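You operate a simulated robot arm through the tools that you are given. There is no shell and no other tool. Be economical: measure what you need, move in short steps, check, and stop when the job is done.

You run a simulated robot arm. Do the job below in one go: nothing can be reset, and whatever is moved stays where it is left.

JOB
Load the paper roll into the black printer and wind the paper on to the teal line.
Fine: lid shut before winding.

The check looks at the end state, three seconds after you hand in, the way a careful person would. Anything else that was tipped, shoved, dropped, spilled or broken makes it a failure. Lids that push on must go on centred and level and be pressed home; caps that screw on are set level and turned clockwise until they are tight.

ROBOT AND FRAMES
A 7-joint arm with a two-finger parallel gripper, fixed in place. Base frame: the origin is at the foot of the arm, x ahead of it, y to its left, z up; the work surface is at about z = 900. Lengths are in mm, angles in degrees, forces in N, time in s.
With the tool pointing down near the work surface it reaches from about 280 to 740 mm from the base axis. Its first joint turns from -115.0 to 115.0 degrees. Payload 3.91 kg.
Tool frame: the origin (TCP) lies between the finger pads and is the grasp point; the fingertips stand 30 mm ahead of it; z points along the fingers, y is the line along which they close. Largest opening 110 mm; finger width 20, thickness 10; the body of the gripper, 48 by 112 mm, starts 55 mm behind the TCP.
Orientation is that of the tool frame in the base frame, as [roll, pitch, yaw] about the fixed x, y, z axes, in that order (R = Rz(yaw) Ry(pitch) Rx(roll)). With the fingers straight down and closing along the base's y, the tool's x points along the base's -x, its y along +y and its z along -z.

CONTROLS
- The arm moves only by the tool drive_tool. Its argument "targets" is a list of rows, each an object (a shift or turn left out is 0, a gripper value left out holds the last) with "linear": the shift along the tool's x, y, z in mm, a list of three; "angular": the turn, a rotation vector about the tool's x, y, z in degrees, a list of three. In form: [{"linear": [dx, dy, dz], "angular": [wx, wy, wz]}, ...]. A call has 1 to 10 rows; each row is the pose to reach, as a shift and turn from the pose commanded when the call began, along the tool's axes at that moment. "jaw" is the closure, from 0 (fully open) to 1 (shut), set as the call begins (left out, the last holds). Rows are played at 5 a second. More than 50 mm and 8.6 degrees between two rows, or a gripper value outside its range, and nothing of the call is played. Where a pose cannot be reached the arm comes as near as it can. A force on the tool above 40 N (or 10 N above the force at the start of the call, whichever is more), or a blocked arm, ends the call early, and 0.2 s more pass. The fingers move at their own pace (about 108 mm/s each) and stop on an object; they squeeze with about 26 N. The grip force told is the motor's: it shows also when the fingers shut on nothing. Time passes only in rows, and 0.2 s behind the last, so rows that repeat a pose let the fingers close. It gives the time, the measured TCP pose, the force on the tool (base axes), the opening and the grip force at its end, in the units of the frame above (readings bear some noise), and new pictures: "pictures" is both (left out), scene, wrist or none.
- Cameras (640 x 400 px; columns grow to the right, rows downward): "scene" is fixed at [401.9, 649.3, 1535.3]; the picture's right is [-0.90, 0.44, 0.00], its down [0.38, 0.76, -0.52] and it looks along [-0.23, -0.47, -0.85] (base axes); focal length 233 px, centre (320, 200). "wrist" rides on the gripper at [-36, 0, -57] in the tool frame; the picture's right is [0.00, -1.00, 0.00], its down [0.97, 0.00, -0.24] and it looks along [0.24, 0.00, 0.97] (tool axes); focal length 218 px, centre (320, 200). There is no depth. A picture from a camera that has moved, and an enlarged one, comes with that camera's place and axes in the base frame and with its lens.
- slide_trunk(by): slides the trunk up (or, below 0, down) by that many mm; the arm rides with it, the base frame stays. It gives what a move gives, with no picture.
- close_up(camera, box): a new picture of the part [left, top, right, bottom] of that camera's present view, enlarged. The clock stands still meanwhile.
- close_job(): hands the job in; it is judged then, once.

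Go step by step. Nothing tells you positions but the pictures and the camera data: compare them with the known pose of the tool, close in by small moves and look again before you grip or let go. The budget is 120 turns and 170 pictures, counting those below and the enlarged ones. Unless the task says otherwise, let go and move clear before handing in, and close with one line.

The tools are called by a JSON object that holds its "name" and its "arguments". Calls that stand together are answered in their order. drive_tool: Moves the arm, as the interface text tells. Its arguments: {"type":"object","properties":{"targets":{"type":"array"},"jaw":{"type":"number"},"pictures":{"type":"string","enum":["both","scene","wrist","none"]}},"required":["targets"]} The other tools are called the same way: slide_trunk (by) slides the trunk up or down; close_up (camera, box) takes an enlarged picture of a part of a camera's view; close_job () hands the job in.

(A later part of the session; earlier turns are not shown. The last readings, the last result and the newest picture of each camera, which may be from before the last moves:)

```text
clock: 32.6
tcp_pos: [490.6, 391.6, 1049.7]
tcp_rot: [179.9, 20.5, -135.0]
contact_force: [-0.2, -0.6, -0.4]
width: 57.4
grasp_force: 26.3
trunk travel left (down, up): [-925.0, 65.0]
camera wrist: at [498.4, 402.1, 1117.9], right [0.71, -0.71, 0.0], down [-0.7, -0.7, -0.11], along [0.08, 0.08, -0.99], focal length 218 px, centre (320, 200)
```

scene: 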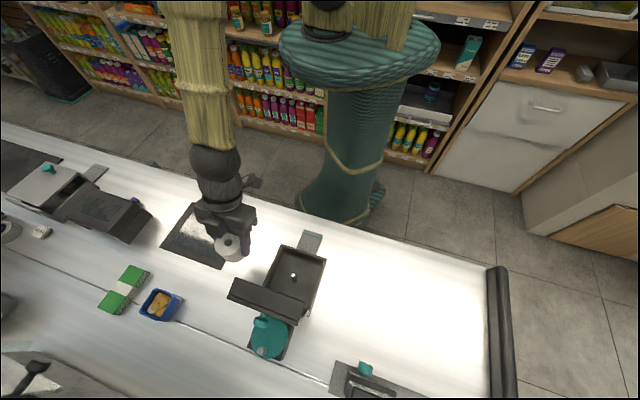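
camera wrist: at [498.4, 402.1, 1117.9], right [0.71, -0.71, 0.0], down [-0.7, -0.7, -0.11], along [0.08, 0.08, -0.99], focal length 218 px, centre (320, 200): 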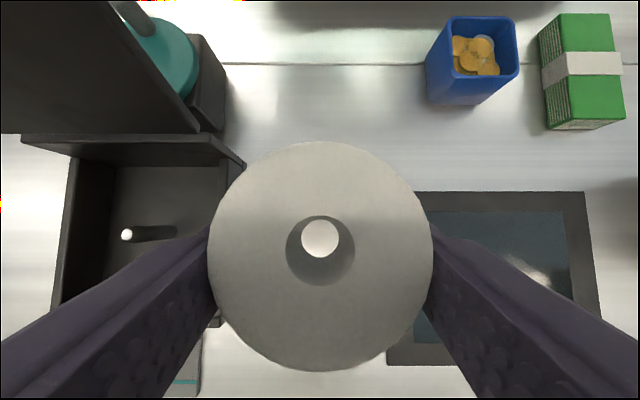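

The spindle is now in line with the roll along the printer's depth, about 134 mm to the side. I'll slide over it slowly.

{"name": "drive_tool", "arguments": {"targets": [{"linear": [0, 20, 0]}, {"linear": [0, 40, 0]}, {"linear": [0, 60, 0]}, {"linear": [0, 80, 0]}, {"linear": [0, 100, 0]}, {"linear": [0, 118, 0]}, {"linear": [0, 134, 0]}], "pictures": "both"}}

{"name": "close_up", "arguments": {"camera": "scene", "box": [230, 215, 350, 305]}}

```text
clock: 34.2
tcp_pos: [394.4, 488.1, 1049.7]
tcp_rot: [180.0, 20.4, -135.0]
contact_force: [-0.2, 0.1, -0.8]
width: 57.5
grasp_force: 25.7
trunk travel left (down, up): [-925.0, 65.0]
camera wrist: at [403.4, 498.1, 1117.1], right [0.71, -0.71, 0.0], down [-0.7, -0.7, -0.11], along [0.08, 0.08, -0.99], focal length 218 px, centre (320, 200)
```

scene: 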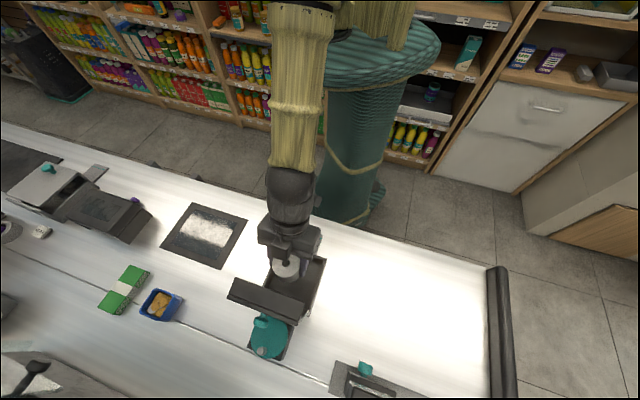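
wrist: 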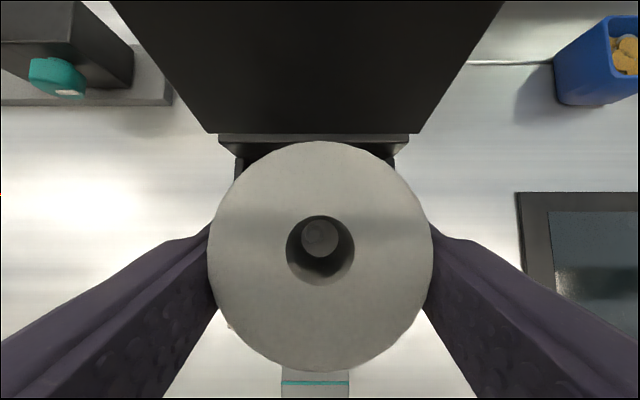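

```text
4.44 times, centred on (290, 260) of scene
camera zoom: at [401.9, 649.3, 1535.3], right [-0.9, 0.44, 0.0], down [0.38, 0.76, -0.52], along [-0.23, -0.47, -0.85], focal length 1036 px, centre (453, -67)
```

zoom: 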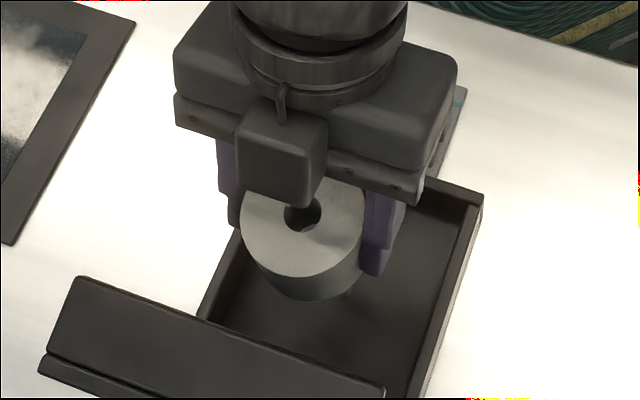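

{"name": "close_up", "arguments": {"camera": "wrist", "box": [270, 200, 370, 300]}}

```text
4.00 times, centred on (320, 250) of wrist
camera zoom: at [403.4, 498.1, 1117.1], right [0.71, -0.71, 0.0], down [-0.7, -0.7, -0.11], along [0.08, 0.08, -0.99], focal length 873 px, centre (320, 0)
```

zoom: 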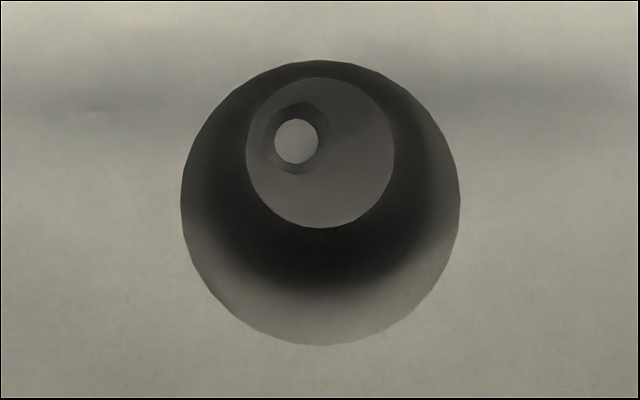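

I can see the spindle tip through the roll's hole, about 4 mm off along the tool's y. I'll correct that and go down most of the way.

{"name": "drive_tool", "arguments": {"targets": [{"linear": [0.8, 4.3, -0.3]}, {"linear": [4.3, 4.3, 9]}, {"linear": [7.8, 4.3, 18.4]}, {"linear": [11.3, 4.3, 27.8]}], "pictures": "none"}}

{"name": "close_up", "arguments": {"camera": "wrist", "box": [270, 200, 370, 300]}}

```text
clock: 35.2
tcp_pos: [393.3, 489.3, 1019.5]
tcp_rot: [179.9, 20.4, -135.0]
contact_force: [-0.5, -0.2, -0.3]
width: 57.6
grasp_force: 26.4
trunk travel left (down, up): [-925.0, 65.0]
```

```text
4.00 times, centred on (320, 250) of wrist
camera zoom: at [400.7, 500.2, 1087.0], right [0.71, -0.71, 0.0], down [-0.7, -0.7, -0.11], along [0.08, 0.08, -0.99], focal length 873 px, centre (320, 0)
```

zoom: 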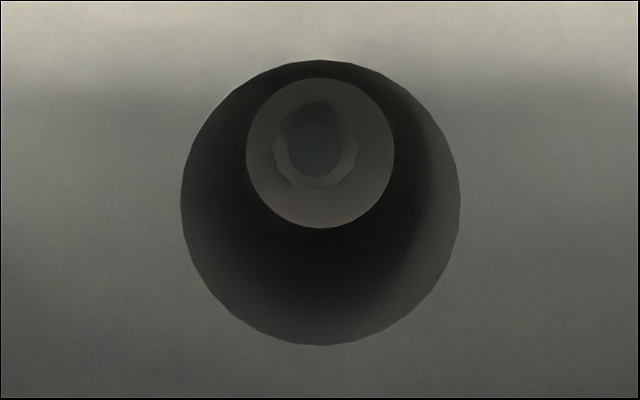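

It is centred on the spindle, so I'll continue down slowly.

{"name": "drive_tool", "arguments": {"targets": [{"linear": [3.5, 0.5, 9.4]}, {"linear": [7, 0.5, 18.7]}, {"linear": [10.4, 0.5, 28.1]}, {"linear": [13.9, 0.5, 37.5]}, {"linear": [17.4, 0.5, 46.9]}, {"linear": [20.2, 0.5, 54.3]}], "pictures": "wrist"}}

{"name": "close_up", "arguments": {"camera": "scene", "box": [230, 215, 350, 305]}}

```text
clock: 36.6
tcp_pos: [390.4, 488.4, 961.6]
tcp_rot: [179.9, 20.3, -135.0]
contact_force: [0.2, -0.2, -1.0]
width: 57.2
grasp_force: 26.2
trunk travel left (down, up): [-925.0, 65.0]
camera wrist: at [399.7, 499.8, 1029.3], right [0.71, -0.71, 0.0], down [-0.7, -0.7, -0.11], along [0.08, 0.08, -0.99], focal length 218 px, centre (320, 200)
```

wrist: 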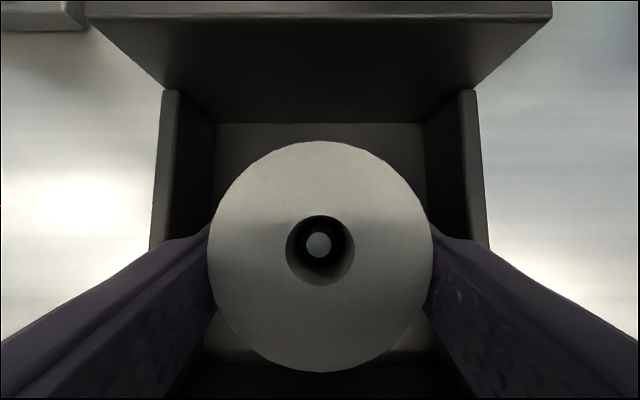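

```text
4.44 times, centred on (290, 260) of scene
camera zoom: at [401.9, 649.3, 1535.3], right [-0.9, 0.44, 0.0], down [0.38, 0.76, -0.52], along [-0.23, -0.47, -0.85], focal length 1036 px, centre (453, -67)
```

zoom: 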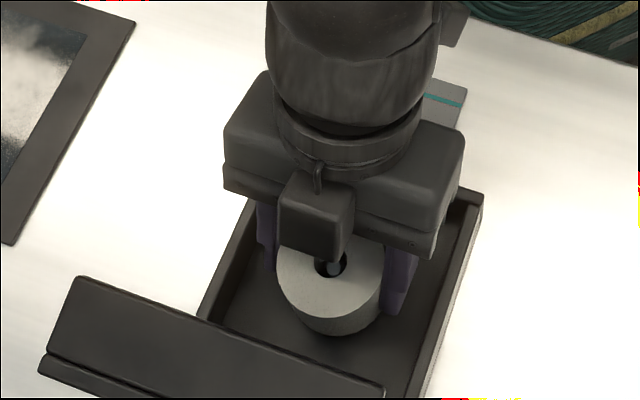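

The spindle is through the hole. I'll lower in small steps until it touches the floor.

{"name": "drive_tool", "arguments": {"targets": [{"linear": [1, 0, 2.8]}, {"linear": [2.1, 0, 5.6]}, {"linear": [3.1, 0, 8.4]}, {"linear": [3.8, 0, 10.3]}], "pictures": "none"}}

```text
clock: 37.6
tcp_pos: [390.6, 489.0, 952.6]
tcp_rot: [180.0, 20.5, -135.0]
contact_force: [-0.6, -1.6, 9.3]
width: 57.4
grasp_force: 26.0
trunk travel left (down, up): [-925.0, 65.0]
```

The roll touches the floor (9 N). I'll release it and back out along the tool axis.

{"name": "drive_tool", "arguments": {"targets": [{}, {}, {}], "jaw": 0.3, "pictures": "none"}}

{"name": "drive_tool", "arguments": {"targets": [{"linear": [0, 0, -25]}, {"linear": [0, 0, -60]}, {"linear": [0, 0, -100]}, {"linear": [0, 0, -140], "angular": [0, -5, 0]}], "pictures": "both"}}

{"name": "close_up", "arguments": {"camera": "scene", "box": [220, 225, 340, 325]}}

```text
clock: 38.4
tcp_pos: [390.6, 490.6, 952.4]
tcp_rot: [180.0, 20.3, -135.0]
contact_force: [-0.6, 0.7, -0.2]
width: 76.8
grasp_force: 0.1
trunk travel left (down, up): [-925.0, 65.0]
```

```text
clock: 39.4
tcp_pos: [355.4, 454.0, 1084.6]
tcp_rot: [-180.0, 25.3, -135.0]
contact_force: [-0.3, 0.9, -0.2]
width: 76.9
grasp_force: 0.1
trunk travel left (down, up): [-925.0, 65.0]
camera wrist: at [360.2, 461.1, 1152.2], right [0.71, -0.71, 0.0], down [-0.69, -0.69, -0.2], along [0.14, 0.14, -0.98], focal length 218 px, centre (320, 200)
```

scene: 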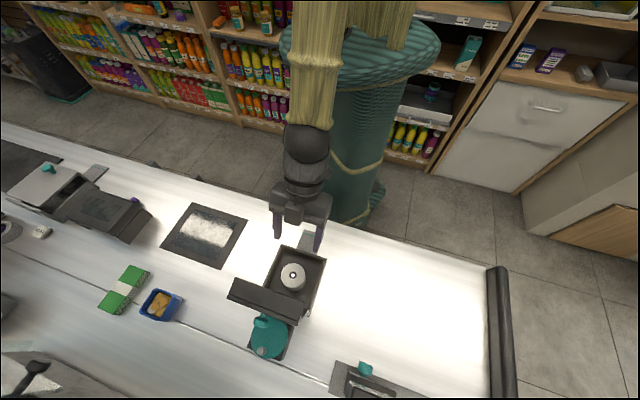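
wrist: 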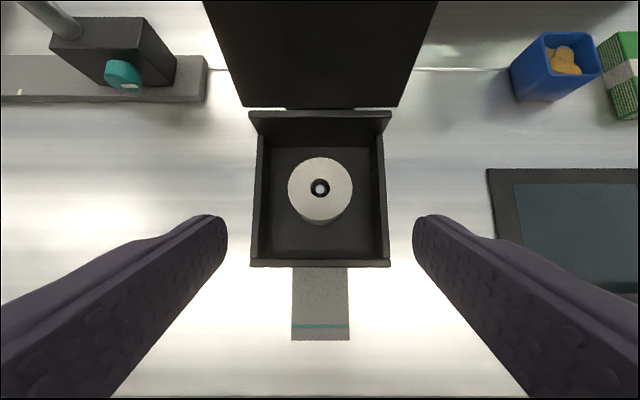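

```text
4.00 times, centred on (280, 275) of scene
camera zoom: at [401.9, 649.3, 1535.3], right [-0.9, 0.44, 0.0], down [0.38, 0.76, -0.52], along [-0.23, -0.47, -0.85], focal length 932 px, centre (480, -100)
```

zoom: 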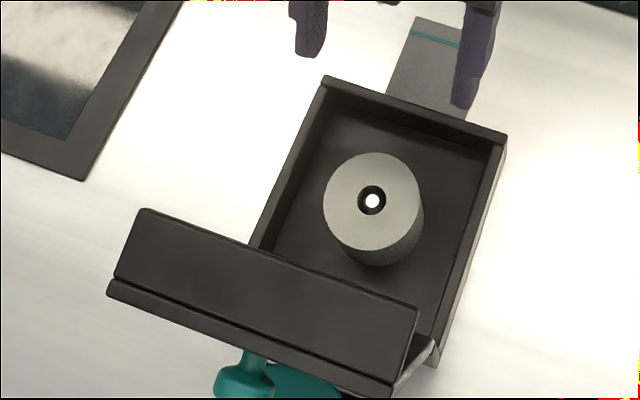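

The roll is seated on the spindle. Next I'll close the lid by going over its top with closed fingers, on one side of the knob, and pulling it from behind; first I'm checking the reach.

{"name": "drive_tool", "arguments": {"targets": [{"linear": [-17.1, -10, -36.2]}, {"linear": [-34.2, -20, -72.3], "angular": [0, 5, 0]}, {"linear": [-71.9, -38, -82.1], "angular": [0, 10, 0]}, {"linear": [-108.1, -38, -65], "angular": [0, 15, 0]}, {"linear": [-144.3, -38, -47.9], "angular": [0, 20, 0]}, {"linear": [-177.7, -38, -32.1], "angular": [0, 25, 0]}, {"linear": [-211.2, -38, -16.4], "angular": [0, 25, 0]}], "jaw": 1.0, "pictures": "both"}}

```text
clock: 40.9
tcp_pos: [472.2, 513.3, 1152.2]
tcp_rot: [-179.3, -7.7, -135.1]
contact_force: [-2.5, -2.3, 5.7]
width: 0.0
grasp_force: 26.2
out of reach, approached as far as the arm can: row 7
trunk travel left (down, up): [-925.0, 65.0]
stopped in row 7: the force on the tool passed its limit (the readings are from after the stop); the commanded pose is now the measured one
camera wrist: at [499.9, 544.4, 1204.4], right [0.71, -0.71, 0.01], down [-0.66, -0.66, 0.37], along [-0.25, -0.27, -0.93], focal length 218 px, centre (320, 200)
```

scene: 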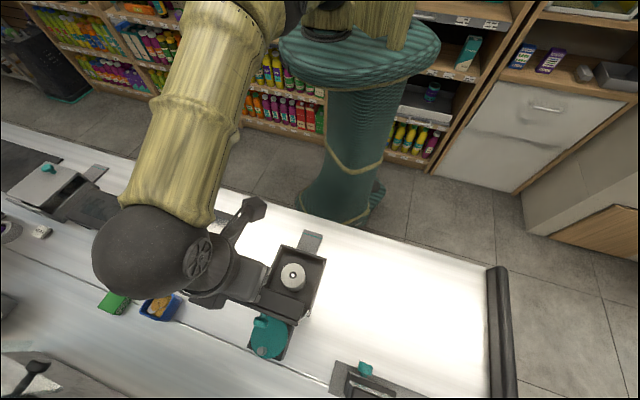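
wrist: 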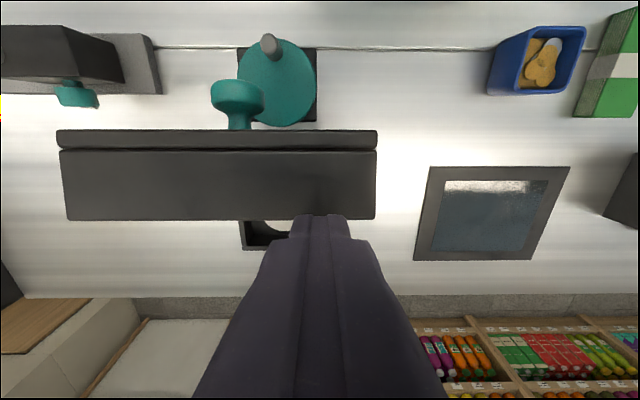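

Reach runs out before I can get behind the lid from above. Instead I'll come from the lid's side, with the tool pointing along +y and low, so the fingertips reach behind the side edge and pull it forward. First I retreat and go vertical.

{"name": "drive_tool", "arguments": {"targets": [{"linear": [17.6, 0, -17.8], "angular": [0, -7.7, 0]}, {"linear": [55, -20, -12.4], "angular": [0, -7.7, 0]}, {"linear": [86.9, -50, -8.4], "angular": [0, -7.7, 0]}, {"linear": [106.8, -80, -5.7], "angular": [0, -7.7, 0]}], "pictures": "none"}}

{"name": "drive_tool", "arguments": {"targets": [{"angular": [0, 0, -8]}, {"angular": [0, 0, -16]}, {"angular": [0, 0, -24]}, {"angular": [0, 0, -32]}, {"angular": [0, 0, -40]}, {"angular": [0, 0, -45]}], "pictures": "wrist"}}

```text
clock: 41.9
tcp_pos: [453.9, 381.2, 1171.9]
tcp_rot: [-179.4, 0.1, -134.8]
contact_force: [-0.1, 0.2, -0.1]
width: 0.4
grasp_force: 26.9
trunk travel left (down, up): [-925.0, 65.0]
```

```text
clock: 43.3
tcp_pos: [455.1, 383.0, 1170.9]
tcp_rot: [-179.4, -0.4, -89.8]
contact_force: [-0.4, 0.6, 0.8]
width: 0.0
grasp_force: 25.9
trunk travel left (down, up): [-925.0, 65.0]
camera wrist: at [452.4, 419.7, 1228.8], right [1.0, 0.0, 0.01], down [0.0, -0.97, 0.25], along [0.01, -0.25, -0.97], focal length 218 px, centre (320, 200)
```

wrist: 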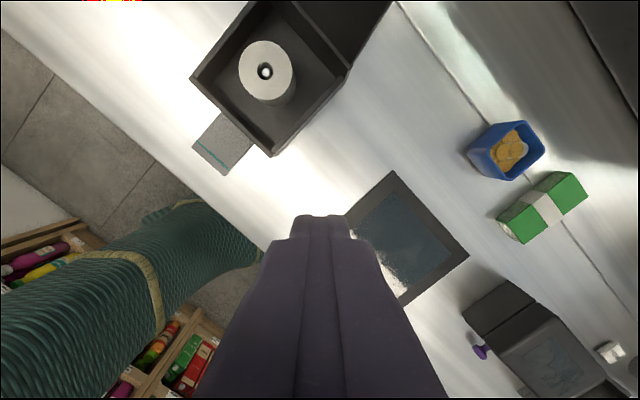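

Now I tilt the tool to point along +y and stage it beside the lid edge.

{"name": "drive_tool", "arguments": {"targets": [{"linear": [-9, -12, 5], "angular": [0, -8, 0]}, {"linear": [-18, -24, 12], "angular": [0, -16, 0]}, {"linear": [-27, -36, 20], "angular": [0, -24, 0]}, {"linear": [-36, -48, 30], "angular": [0, -32, 0]}, {"linear": [-45, -60, 40], "angular": [0, -40, 0]}, {"linear": [-54, -72, 50], "angular": [0, -48, 0]}, {"linear": [-63, -74, 62], "angular": [0, -56, 0]}, {"linear": [-72, -74, 75], "angular": [0, -64, 0]}], "pictures": "both"}}

```text
clock: 45.1
tcp_pos: [529.5, 453.2, 1095.4]
tcp_rot: [-178.7, 63.6, -88.7]
contact_force: [-0.9, 0.1, -0.5]
width: 0.0
grasp_force: 26.4
trunk travel left (down, up): [-925.0, 65.0]
camera wrist: at [527.7, 419.4, 1154.6], right [1.0, 0.0, 0.01], down [0.01, -0.65, -0.76], along [0.01, 0.76, -0.65], focal length 218 px, centre (320, 200)
```

scene: 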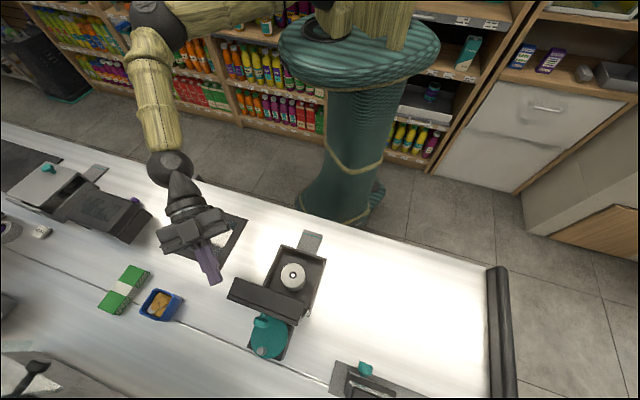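
wrist: 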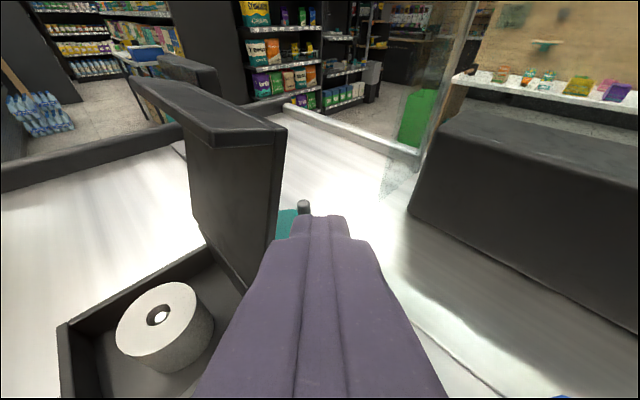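

The lid's back corner is at about (511, 525). I'll go past it with about 8 mm to spare.

{"name": "drive_tool", "arguments": {"targets": [{"linear": [-8, 0, 35]}, {"linear": [-16, 0, 70]}, {"linear": [-17, 0, 78]}], "pictures": "both"}}

```text
clock: 45.9
tcp_pos: [527.9, 531.5, 1075.7]
tcp_rot: [-178.7, 63.5, -88.8]
contact_force: [-0.7, 0.6, 0.5]
width: 0.0
grasp_force: 26.3
trunk travel left (down, up): [-925.0, 65.0]
camera wrist: at [526.8, 497.3, 1134.7], right [1.0, 0.0, 0.01], down [0.01, -0.65, -0.76], along [0.01, 0.76, -0.65], focal length 218 px, centre (320, 200)
```

scene: 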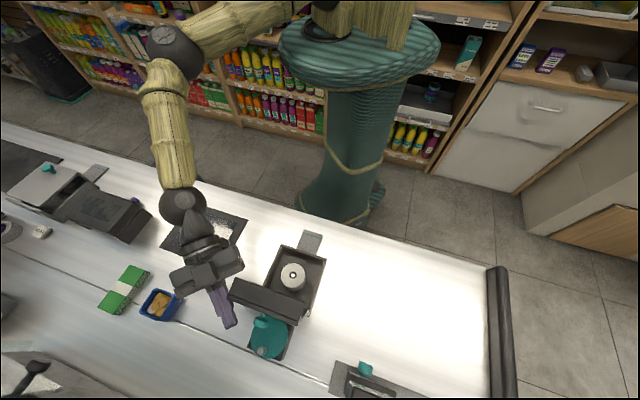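
wrist: 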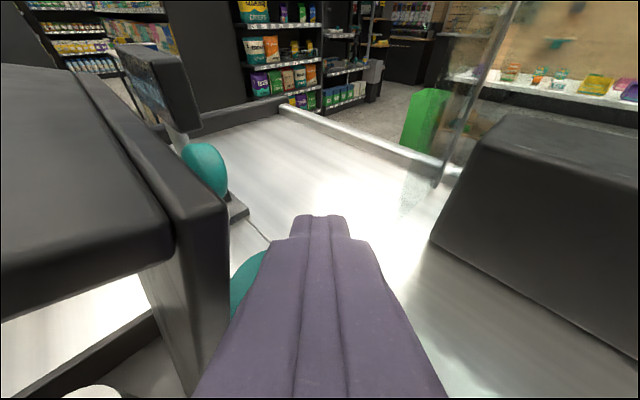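

The tip is now behind the lid. I'll pull toward −x and then toward the printer's front.

{"name": "drive_tool", "arguments": {"targets": [{"linear": [0, 12, 0]}, {"linear": [6.2, 26, -12.5]}, {"linear": [14.3, 40, -24.2]}, {"linear": [24.1, 54, -34.9]}, {"linear": [35.6, 68, -44.8]}], "pictures": "both"}}

```text
clock: 47.1
tcp_pos: [456.8, 476.3, 1062.1]
tcp_rot: [-179.3, 63.2, -88.9]
contact_force: [-0.2, -2.5, 1.5]
width: 0.0
grasp_force: 25.9
trunk travel left (down, up): [-925.0, 65.0]
camera wrist: at [456.4, 441.7, 1121.5], right [1.0, 0.01, 0.01], down [0.01, -0.65, -0.76], along [0.0, 0.76, -0.65], focal length 218 px, centre (320, 200)
```

scene: 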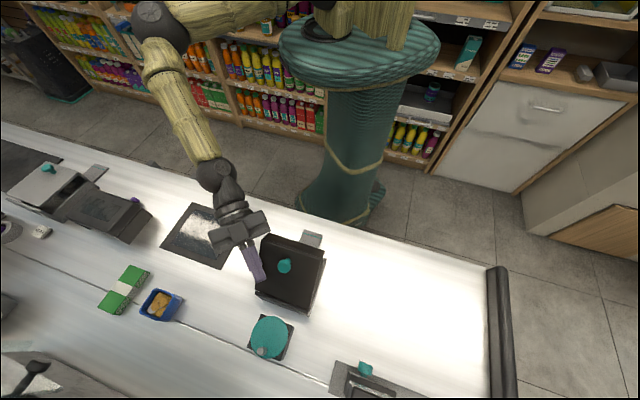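
wrist: 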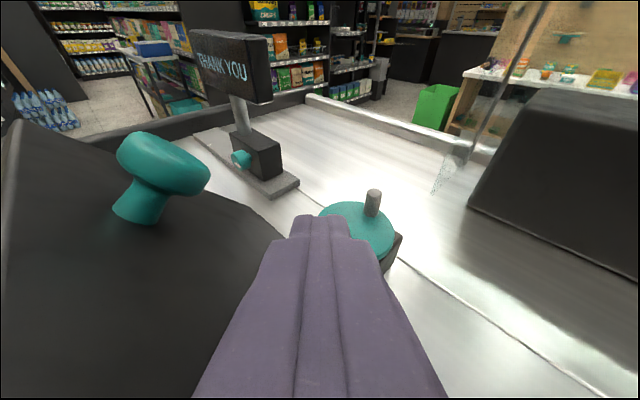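

It worked: the lid is down to about 55–60°. I'll continue forward and downward.

{"name": "drive_tool", "arguments": {"targets": [{"linear": [13, 9, -4]}, {"linear": [26, 19, -8]}, {"linear": [39.4, 28, -11.7]}, {"linear": [56, 37, -16]}, {"linear": [73, 46, -19]}], "pictures": "both"}}

```text
clock: 48.3
tcp_pos: [415.0, 425.7, 1007.4]
tcp_rot: [-178.8, 63.5, -88.8]
contact_force: [0.3, -0.4, 0.8]
width: 0.0
grasp_force: 25.7
trunk travel left (down, up): [-925.0, 65.0]
camera wrist: at [413.8, 391.4, 1066.1], right [1.0, 0.0, 0.01], down [0.01, -0.65, -0.76], along [0.01, 0.76, -0.65], focal length 218 px, centre (320, 200)
```

scene: 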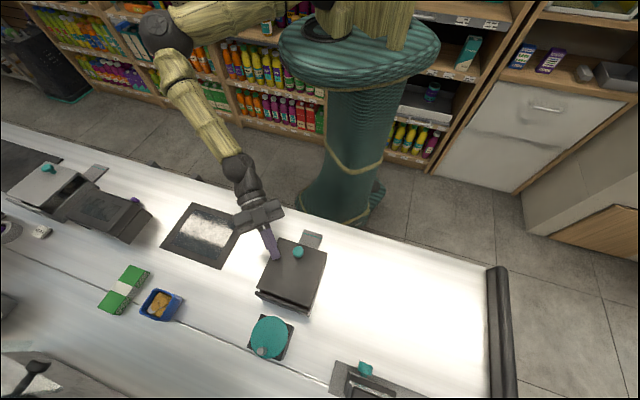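
wrist: 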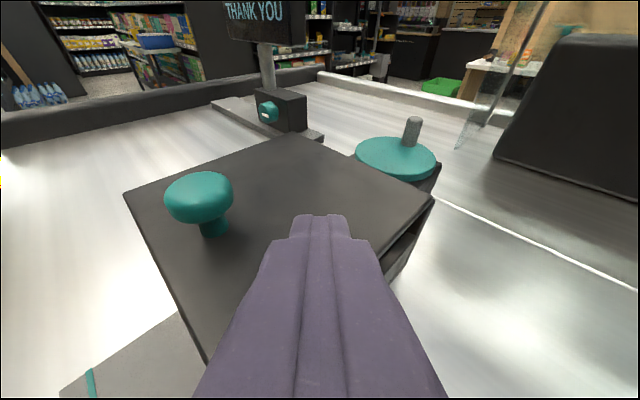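

The lid is nearly shut. I'll press it down and watch the force.

{"name": "drive_tool", "arguments": {"targets": [{"linear": [3.6, 0, 1.8]}, {"linear": [7.2, 0, 3.6]}, {"linear": [10.7, 0, 5.3]}], "pictures": "none"}}

{"name": "close_up", "arguments": {"camera": "wrist", "box": [100, 120, 460, 345]}}

```text
clock: 49.0
tcp_pos: [417.1, 428.8, 1006.6]
tcp_rot: [-177.2, 64.5, -87.5]
contact_force: [-3.1, -3.7, 18.6]
width: 0.1
grasp_force: 25.9
trunk travel left (down, up): [-925.0, 65.0]
stopped in row 3: the force on the tool passed its limit (the readings are from after the stop); the commanded pose is now the measured one
```

```text
1.78 times, centred on (280, 232) of wrist
camera zoom: at [414.3, 392.5, 1064.6], right [1.0, 0.0, 0.02], down [0.02, -0.63, -0.77], along [0.01, 0.77, -0.63], focal length 388 px, centre (391, 142)
```

zoom: 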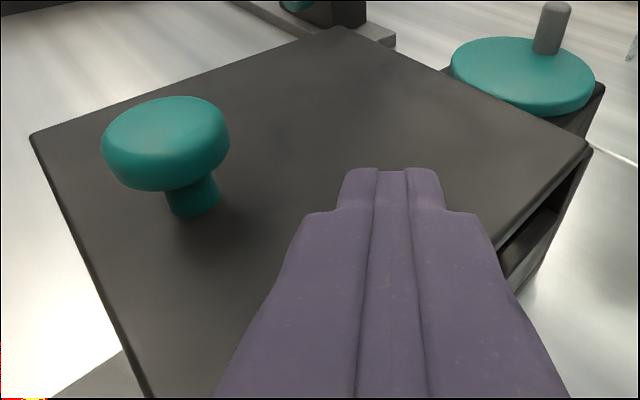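

{"name": "close_up", "arguments": {"camera": "scene", "box": [180, 220, 340, 370]}}

```text
2.67 times, centred on (260, 295) of scene
camera zoom: at [401.9, 649.3, 1535.3], right [-0.9, 0.44, 0.0], down [0.38, 0.76, -0.52], along [-0.23, -0.47, -0.85], focal length 621 px, centre (480, -53)
```

zoom: 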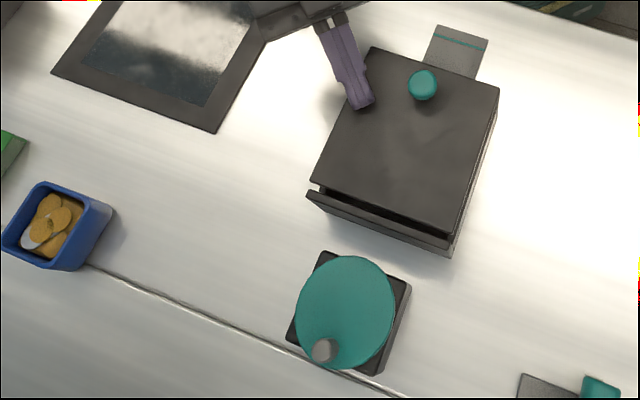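

The lid lies exactly as it did at the start, so it is closed. Now for the crank: I'll rise and turn the tool back to face the wheel, with about 40° of outward tilt.

{"name": "drive_tool", "arguments": {"targets": [{"linear": [-27, 0, -13]}, {"linear": [-54, 0, -26], "angular": [0, 8, 0]}, {"linear": [-85, 0, -40], "angular": [0, 16, 0]}, {"linear": [-110, 0, -52], "angular": [0, 24.5, 0]}], "pictures": "none"}}

{"name": "drive_tool", "arguments": {"targets": [{"angular": [4.8, 0, 5.75]}, {"angular": [9.6, 0, 11.5]}, {"angular": [14.5, 0, 17.2]}, {"angular": [19.3, 0, 23]}, {"angular": [24.1, 0, 28.7]}, {"angular": [28.9, 0, 34.5]}], "pictures": "wrist", "jaw": 0.6}}

```text
clock: 50.0
tcp_pos: [414.7, 430.0, 1124.2]
tcp_rot: [-178.8, 39.6, -89.2]
contact_force: [-1.1, 0.4, 0.0]
width: 0.0
grasp_force: 26.2
trunk travel left (down, up): [-925.0, 65.0]
```

```text
clock: 51.4
tcp_pos: [414.7, 430.1, 1123.9]
tcp_rot: [-178.8, 40.4, -134.3]
contact_force: [-0.4, -0.4, 0.0]
width: 44.0
grasp_force: 0.0
trunk travel left (down, up): [-925.0, 65.0]
camera wrist: at [406.1, 424.1, 1192.4], right [0.71, -0.71, 0.02], down [-0.63, -0.64, -0.45], along [0.33, 0.3, -0.89], focal length 218 px, centre (320, 200)
```

wrist: 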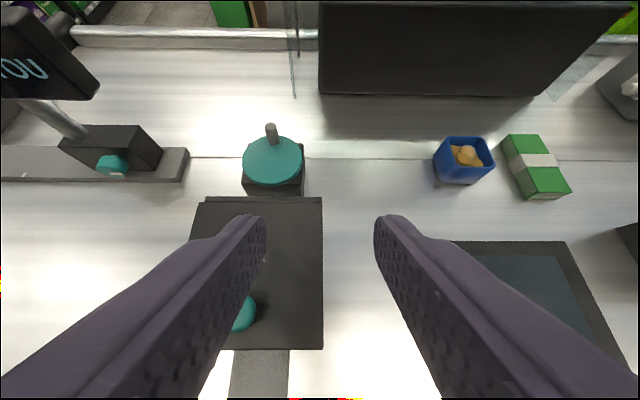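

{"name": "drive_tool", "arguments": {"targets": [{"linear": [-10.5, 11.5, 32.8]}, {"linear": [-21, 23, 65.6]}, {"linear": [-31.4, 34.4, 98.4]}, {"linear": [-41.9, 45.8, 131.2]}, {"linear": [-52.4, 57.3, 160]}], "pictures": "wrist"}}

{"name": "close_up", "arguments": {"camera": "wrist", "box": [220, 100, 420, 240]}}

```text
clock: 52.6
tcp_pos: [477.4, 572.3, 1033.4]
tcp_rot: [-178.9, 40.3, -134.2]
contact_force: [0.3, 1.1, 0.5]
width: 44.0
grasp_force: 0.2
trunk travel left (down, up): [-925.0, 65.0]
camera wrist: at [468.3, 566.8, 1102.9], right [0.71, -0.71, 0.02], down [-0.63, -0.64, -0.45], along [0.33, 0.3, -0.9], focal length 218 px, centre (320, 200)
```

wrist: 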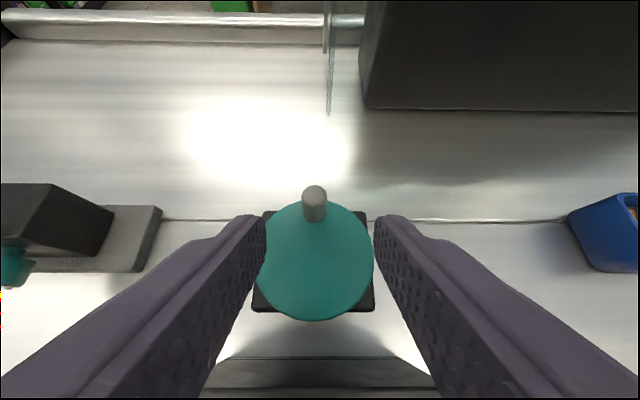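

```text
2.86 times, centred on (320, 170) of wrist
camera zoom: at [468.3, 566.8, 1102.9], right [0.71, -0.71, 0.02], down [-0.63, -0.64, -0.45], along [0.33, 0.3, -0.9], focal length 624 px, centre (320, 286)
```

zoom: 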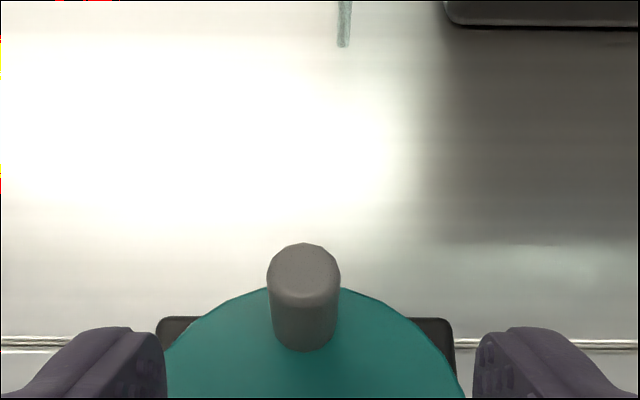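

The handle is at o≈102 (about Ø16, top z≈980) and the wheel centre is 31 mm nearer. I'll go in and grip the handle.

{"name": "drive_tool", "arguments": {"targets": [{"linear": [-1, 5.7, 20]}, {"linear": [-1, 5.7, 40]}, {"linear": [-1, 5.7, 52]}, {"linear": [-1, 5.7, 59]}], "pictures": "none"}}

{"name": "drive_tool", "arguments": {"targets": [{}, {}, {}], "jaw": 1.0, "pictures": "wrist"}}

```text
clock: 53.6
tcp_pos: [500.6, 601.4, 990.8]
tcp_rot: [-178.8, 40.4, -134.1]
contact_force: [0.0, 0.1, -0.3]
width: 44.2
grasp_force: 0.0
trunk travel left (down, up): [-925.0, 65.0]
```

```text
clock: 54.4
tcp_pos: [500.7, 600.8, 990.3]
tcp_rot: [-178.9, 40.4, -134.3]
contact_force: [0.5, 0.6, -0.7]
width: 15.6
grasp_force: 45.1
trunk travel left (down, up): [-925.0, 65.0]
camera wrist: at [492.3, 596.0, 1059.1], right [0.71, -0.71, 0.02], down [-0.63, -0.64, -0.45], along [0.33, 0.31, -0.89], focal length 218 px, centre (320, 200)
```

wrist: 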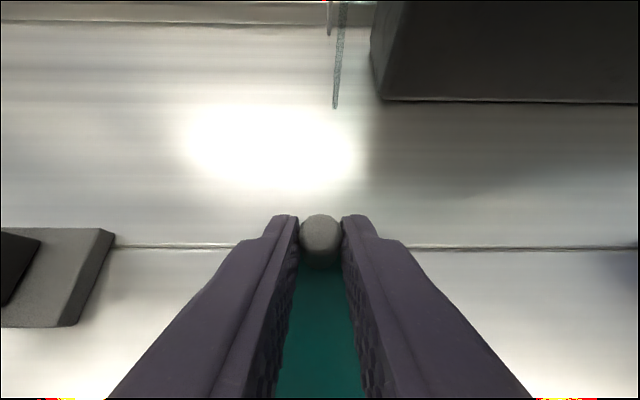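

Gripped at 15.6 mm. I'll try a quarter turn clockwise and watch the force and the paper slot.

{"name": "drive_tool", "arguments": {"targets": [{"linear": [0.8, -8, -0.7]}, {"linear": [3.2, -15.5, -2.7]}, {"linear": [6.9, -21.9, -5.9]}, {"linear": [11.8, -26.8, -10]}, {"linear": [17.5, -29.9, -14.9]}, {"linear": [23.6, -31, -20.1]}], "pictures": "scene"}}

{"name": "close_up", "arguments": {"camera": "scene", "box": [220, 225, 340, 325]}}

```text
clock: 55.1
tcp_pos: [501.4, 599.4, 990.8]
tcp_rot: [-179.7, 40.6, -134.0]
contact_force: [0.7, 21.7, -12.6]
width: 15.8
grasp_force: 45.0
trunk travel left (down, up): [-925.0, 65.0]
stopped in row 3: the force on the tool passed its limit (the readings are from after the stop); the commanded pose is now the measured one
```

scene: 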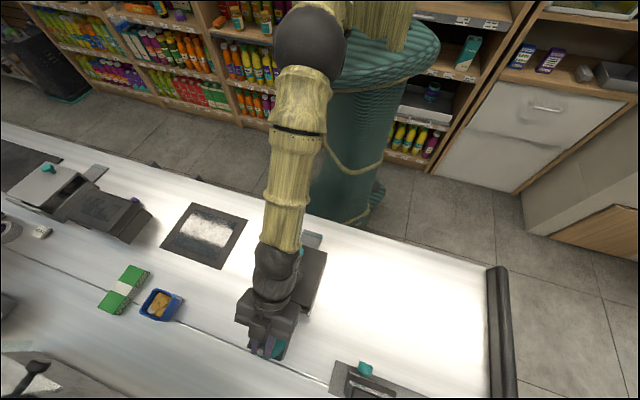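

```text
4.00 times, centred on (280, 275) of scene
camera zoom: at [401.9, 649.3, 1535.3], right [-0.9, 0.44, 0.0], down [0.38, 0.76, -0.52], along [-0.23, -0.47, -0.85], focal length 932 px, centre (480, -100)
```

zoom: 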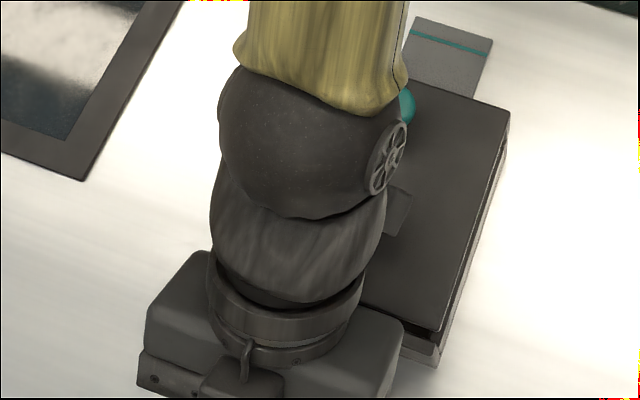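

Clockwise is blocked, so I'll try counterclockwise.

{"name": "drive_tool", "arguments": {"targets": [{"linear": [0.8, 8, -0.7]}, {"linear": [3.2, 15.5, -2.7]}, {"linear": [6.9, 21.9, -5.9]}, {"linear": [11.8, 26.8, -10]}, {"linear": [17.5, 29.9, -14.9]}, {"linear": [23.6, 31, -20.1]}], "pictures": "wrist"}}

{"name": "close_up", "arguments": {"camera": "scene", "box": [220, 205, 340, 305]}}

```text
clock: 56.5
tcp_pos: [458.2, 593.5, 992.1]
tcp_rot: [-179.3, 40.5, -134.0]
contact_force: [3.2, 1.6, -6.8]
width: 15.7
grasp_force: 45.2
trunk travel left (down, up): [-925.0, 65.0]
camera wrist: at [449.3, 589.3, 1059.8], right [0.71, -0.7, 0.01], down [-0.62, -0.64, -0.45], along [0.32, 0.32, -0.89], focal length 218 px, centre (320, 200)
```

wrist: 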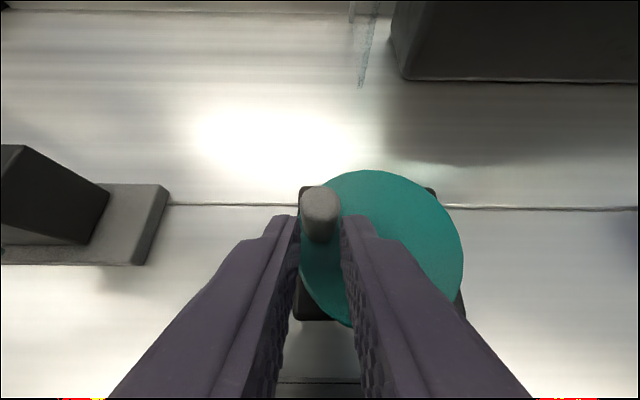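

```text
4.00 times, centred on (280, 255) of scene
camera zoom: at [401.9, 649.3, 1535.3], right [-0.9, 0.44, 0.0], down [0.38, 0.76, -0.52], along [-0.23, -0.47, -0.85], focal length 932 px, centre (480, -20)
```

zoom: 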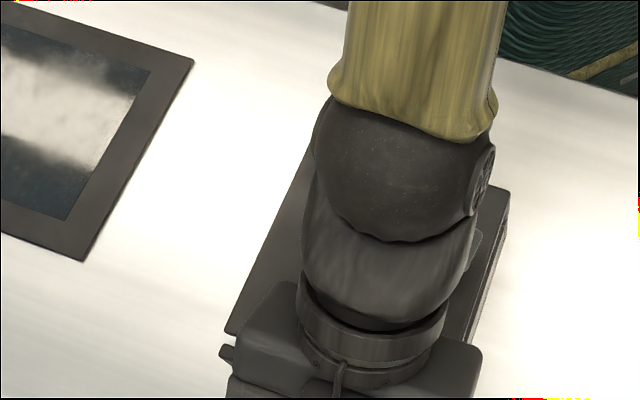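

It turns counterclockwise. The handle has crept toward the finger edge, so I'll loosen, recentre and regrip before going on.

{"name": "drive_tool", "arguments": {"targets": [{}, {"linear": [-5, 3, 4.5]}, {"linear": [-10.5, 3, 9]}, {"linear": [-10.5, 3, 9]}], "jaw": 0.72, "pictures": "none"}}

{"name": "drive_tool", "arguments": {"targets": [{}, {}], "jaw": 1.0, "pictures": "both"}}

```text
clock: 57.5
tcp_pos: [466.5, 606.8, 995.1]
tcp_rot: [-179.4, 40.7, -134.1]
contact_force: [0.7, -0.9, -0.8]
width: 30.8
grasp_force: 0.0
trunk travel left (down, up): [-925.0, 65.0]
```

```text
clock: 58.1
tcp_pos: [468.4, 605.3, 992.9]
tcp_rot: [-179.4, 40.7, -134.1]
contact_force: [4.6, -4.9, -1.2]
width: 15.6
grasp_force: 45.2
trunk travel left (down, up): [-925.0, 65.0]
camera wrist: at [458.9, 599.3, 1061.2], right [0.71, -0.7, 0.01], down [-0.62, -0.64, -0.45], along [0.32, 0.32, -0.89], focal length 218 px, centre (320, 200)
```

scene: 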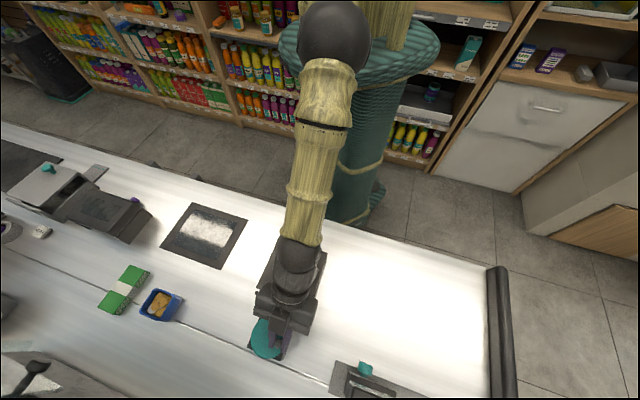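
wrist: 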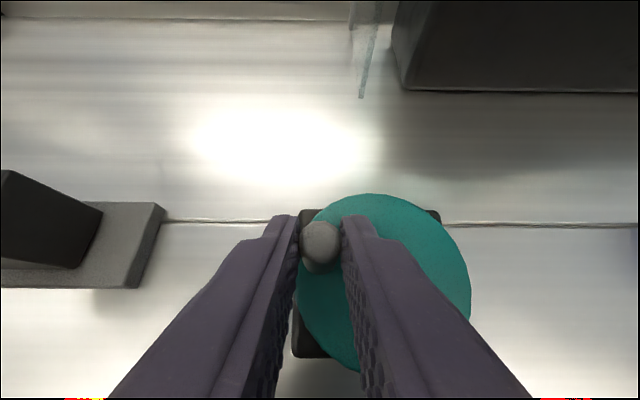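

{"name": "drive_tool", "arguments": {"targets": [{"linear": [7.2, -0.2, -6.2]}, {"linear": [14.1, -3.3, -12]}, {"linear": [20, -9, -17]}, {"linear": [24.2, -16.8, -20.5]}, {"linear": [26.2, -26, -22.3]}], "pictures": "wrist"}}

{"name": "close_up", "arguments": {"camera": "scene", "box": [220, 205, 340, 305]}}

```text
clock: 59.3
tcp_pos: [457.2, 562.3, 993.0]
tcp_rot: [-179.4, 40.5, -134.0]
contact_force: [-17.6, -1.0, 3.2]
width: 14.9
grasp_force: 44.8
trunk travel left (down, up): [-925.0, 65.0]
camera wrist: at [450.2, 556.2, 1061.0], right [0.71, -0.7, 0.01], down [-0.62, -0.64, -0.45], along [0.32, 0.31, -0.89], focal length 218 px, centre (320, 200)
```

wrist: 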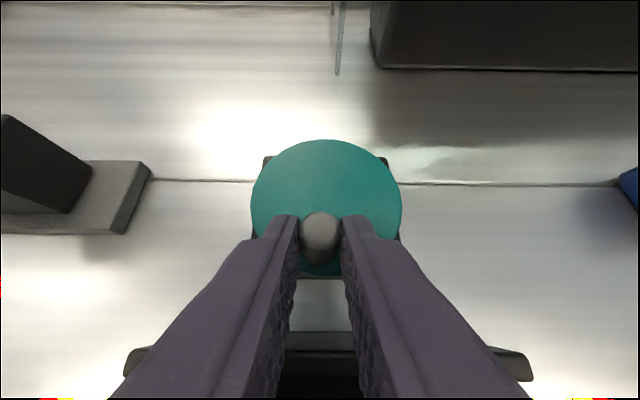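

```text
4.00 times, centred on (280, 255) of scene
camera zoom: at [401.9, 649.3, 1535.3], right [-0.9, 0.44, 0.0], down [0.38, 0.76, -0.52], along [-0.23, -0.47, -0.85], focal length 932 px, centre (480, -20)
```

zoom: 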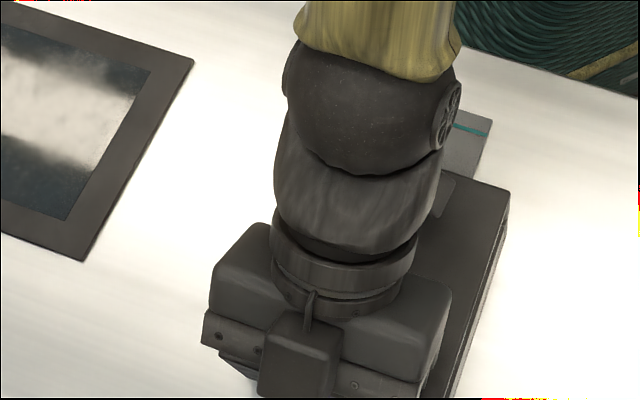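

Half a turn is done and no paper shows yet on the visible part of the tongue. I'll continue.

{"name": "drive_tool", "arguments": {"targets": [{"linear": [-0.2, -9, 0.1]}, {"linear": [-2.5, -18, 2.1]}, {"linear": [-6.9, -25.6, 5.9]}, {"linear": [-12.9, -31.1, 11]}, {"linear": [-19.8, -33.9, 16.8]}], "pictures": "wrist"}}

{"name": "close_up", "arguments": {"camera": "scene", "box": [220, 205, 340, 305]}}

```text
clock: 60.5
tcp_pos: [500.2, 559.8, 994.1]
tcp_rot: [-179.3, 40.7, -134.0]
contact_force: [-15.4, 3.6, -3.2]
width: 15.6
grasp_force: 45.2
trunk travel left (down, up): [-925.0, 65.0]
camera wrist: at [492.0, 554.1, 1061.8], right [0.71, -0.7, 0.01], down [-0.62, -0.64, -0.45], along [0.32, 0.32, -0.89], focal length 218 px, centre (320, 200)
```

wrist: 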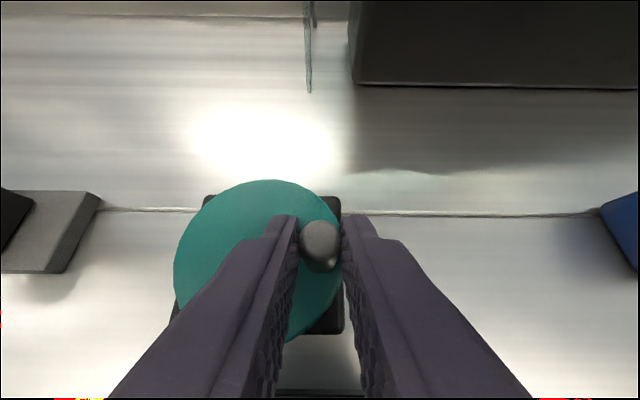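

```text
4.00 times, centred on (280, 255) of scene
camera zoom: at [401.9, 649.3, 1535.3], right [-0.9, 0.44, 0.0], down [0.38, 0.76, -0.52], along [-0.23, -0.47, -0.85], focal length 932 px, centre (480, -20)
```

zoom: 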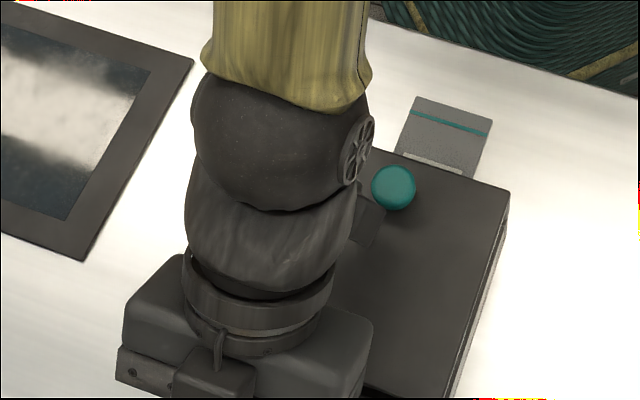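

White paper is just emerging at the slot. I'll enlarge to get a baseline.

{"name": "close_up", "arguments": {"camera": "scene", "box": [285, 222, 325, 252]}}

```text
13.33 times, centred on (305, 237) of scene
camera zoom: at [401.9, 649.3, 1535.3], right [-0.9, 0.44, 0.0], down [0.38, 0.76, -0.52], along [-0.23, -0.47, -0.85], focal length 3107 px, centre (520, -293)
```

zoom: 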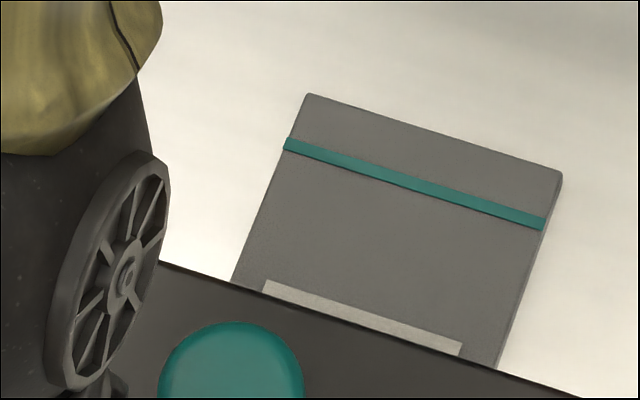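

{"name": "drive_tool", "arguments": {"targets": [{"linear": [-7.2, 0.2, 6.2]}, {"linear": [-14.1, 3.3, 12]}, {"linear": [-20, 9, 17]}, {"linear": [-24.2, 16.8, 20.5]}, {"linear": [-26.2, 26, 22.3]}], "pictures": "wrist"}}

{"name": "close_up", "arguments": {"camera": "scene", "box": [285, 222, 325, 252]}}

```text
clock: 61.7
tcp_pos: [514.2, 598.2, 994.0]
tcp_rot: [-179.2, 40.7, -134.1]
contact_force: [8.8, -8.2, -4.4]
width: 15.8
grasp_force: 44.8
trunk travel left (down, up): [-925.0, 65.0]
camera wrist: at [505.0, 592.8, 1062.2], right [0.71, -0.7, 0.01], down [-0.62, -0.64, -0.45], along [0.33, 0.32, -0.89], focal length 218 px, centre (320, 200)
```

wrist: 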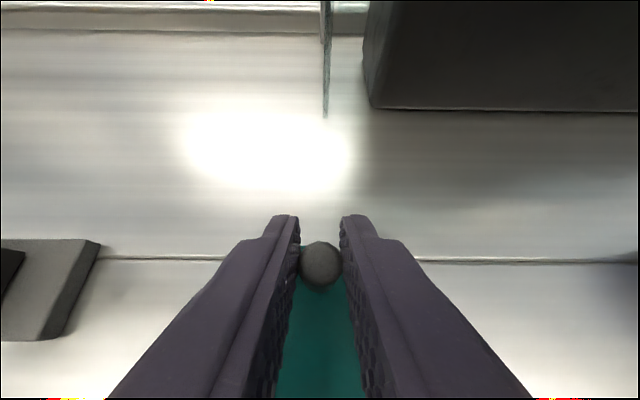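

```text
13.33 times, centred on (305, 237) of scene
camera zoom: at [401.9, 649.3, 1535.3], right [-0.9, 0.44, 0.0], down [0.38, 0.76, -0.52], along [-0.23, -0.47, -0.85], focal length 3107 px, centre (520, -293)
```

zoom: 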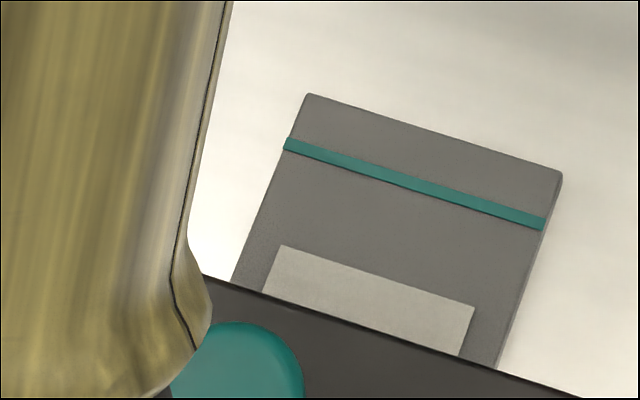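

The paper advances about 39 px (this zoom) per quarter turn and about 98 px remain to the line centre, so roughly 228° more. I'll continue with the next quarter.

{"name": "drive_tool", "arguments": {"targets": [{"linear": [0.2, 9.5, -0.1]}, {"linear": [2.5, 18.5, -2.1]}, {"linear": [6.9, 26.2, -5.8]}, {"linear": [12.8, 31.7, -10.9]}, {"linear": [19.8, 34.4, -16.8]}], "pictures": "wrist"}}

{"name": "close_up", "arguments": {"camera": "scene", "box": [285, 222, 325, 252]}}

```text
clock: 62.9
tcp_pos: [467.7, 606.6, 994.4]
tcp_rot: [-179.6, 40.8, -134.3]
contact_force: [13.7, -2.7, 5.8]
width: 15.4
grasp_force: 45.3
trunk travel left (down, up): [-925.0, 65.0]
camera wrist: at [459.6, 600.4, 1062.7], right [0.71, -0.7, 0.01], down [-0.62, -0.64, -0.45], along [0.32, 0.32, -0.89], focal length 218 px, centre (320, 200)
```

wrist: 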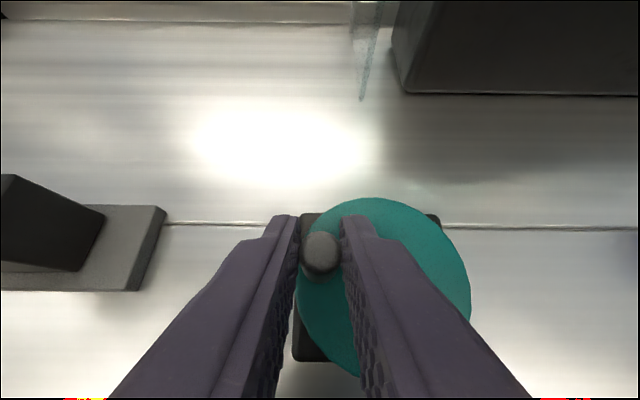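

```text
13.33 times, centred on (305, 237) of scene
camera zoom: at [401.9, 649.3, 1535.3], right [-0.9, 0.44, 0.0], down [0.38, 0.76, -0.52], along [-0.23, -0.47, -0.85], focal length 3107 px, centre (520, -293)
```

zoom: 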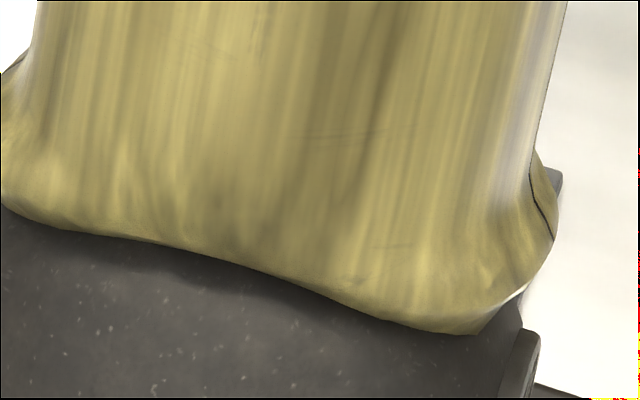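

Blocked view here, as expected. I'll continue the next quarter, to φ≈172°.

{"name": "drive_tool", "arguments": {"targets": [{"linear": [7.2, -0.2, -6.2]}, {"linear": [14.1, -3.3, -12]}, {"linear": [20, -9, -17]}, {"linear": [24.2, -16.8, -20.5]}, {"linear": [26.2, -26, -22.3]}], "pictures": "none"}}

{"name": "close_up", "arguments": {"camera": "scene", "box": [285, 222, 325, 252]}}

```text
clock: 64.1
tcp_pos: [457.3, 564.1, 992.8]
tcp_rot: [-179.5, 40.7, -134.1]
contact_force: [-7.4, 6.0, 10.7]
width: 15.6
grasp_force: 45.0
trunk travel left (down, up): [-925.0, 65.0]
```

```text
13.33 times, centred on (305, 237) of scene
camera zoom: at [401.9, 649.3, 1535.3], right [-0.9, 0.44, 0.0], down [0.38, 0.76, -0.52], along [-0.23, -0.47, -0.85], focal length 3107 px, centre (520, -293)
```

zoom: 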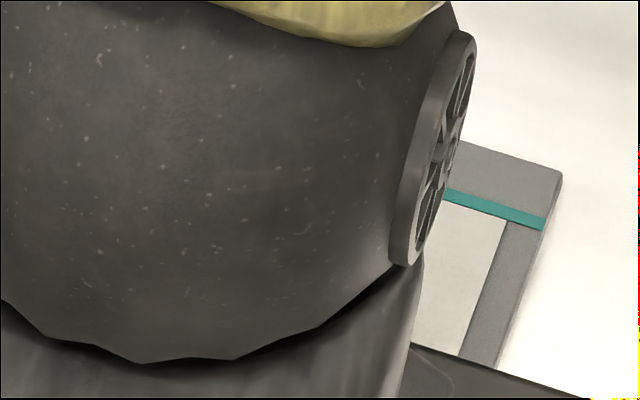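

The paper edge is now just at the near edge of the teal line. A small nudge of about 14° will bring it onto the line.

{"name": "drive_tool", "arguments": {"targets": [{"linear": [0, -3.5, 0]}, {"linear": [-0.2, -7, 0.1]}, {"linear": [-0.2, -7, 0.1]}], "pictures": "none"}}

{"name": "close_up", "arguments": {"camera": "scene", "box": [285, 222, 325, 252]}}

```text
clock: 64.9
tcp_pos: [464.7, 558.4, 993.8]
tcp_rot: [-179.2, 40.5, -134.2]
contact_force: [-12.0, -0.9, 5.5]
width: 15.4
grasp_force: 45.4
trunk travel left (down, up): [-925.0, 65.0]
```

```text
13.33 times, centred on (305, 237) of scene
camera zoom: at [401.9, 649.3, 1535.3], right [-0.9, 0.44, 0.0], down [0.38, 0.76, -0.52], along [-0.23, -0.47, -0.85], focal length 3107 px, centre (520, -293)
```

zoom: 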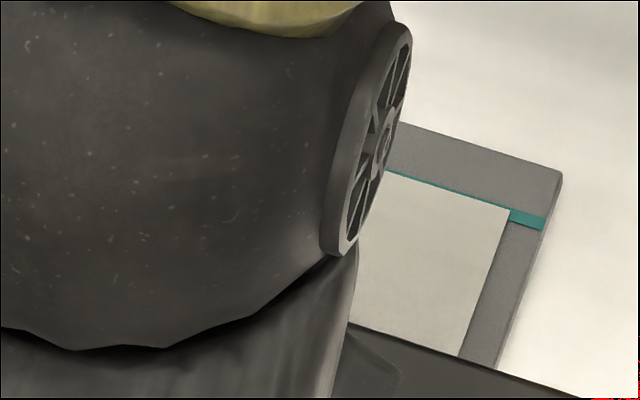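

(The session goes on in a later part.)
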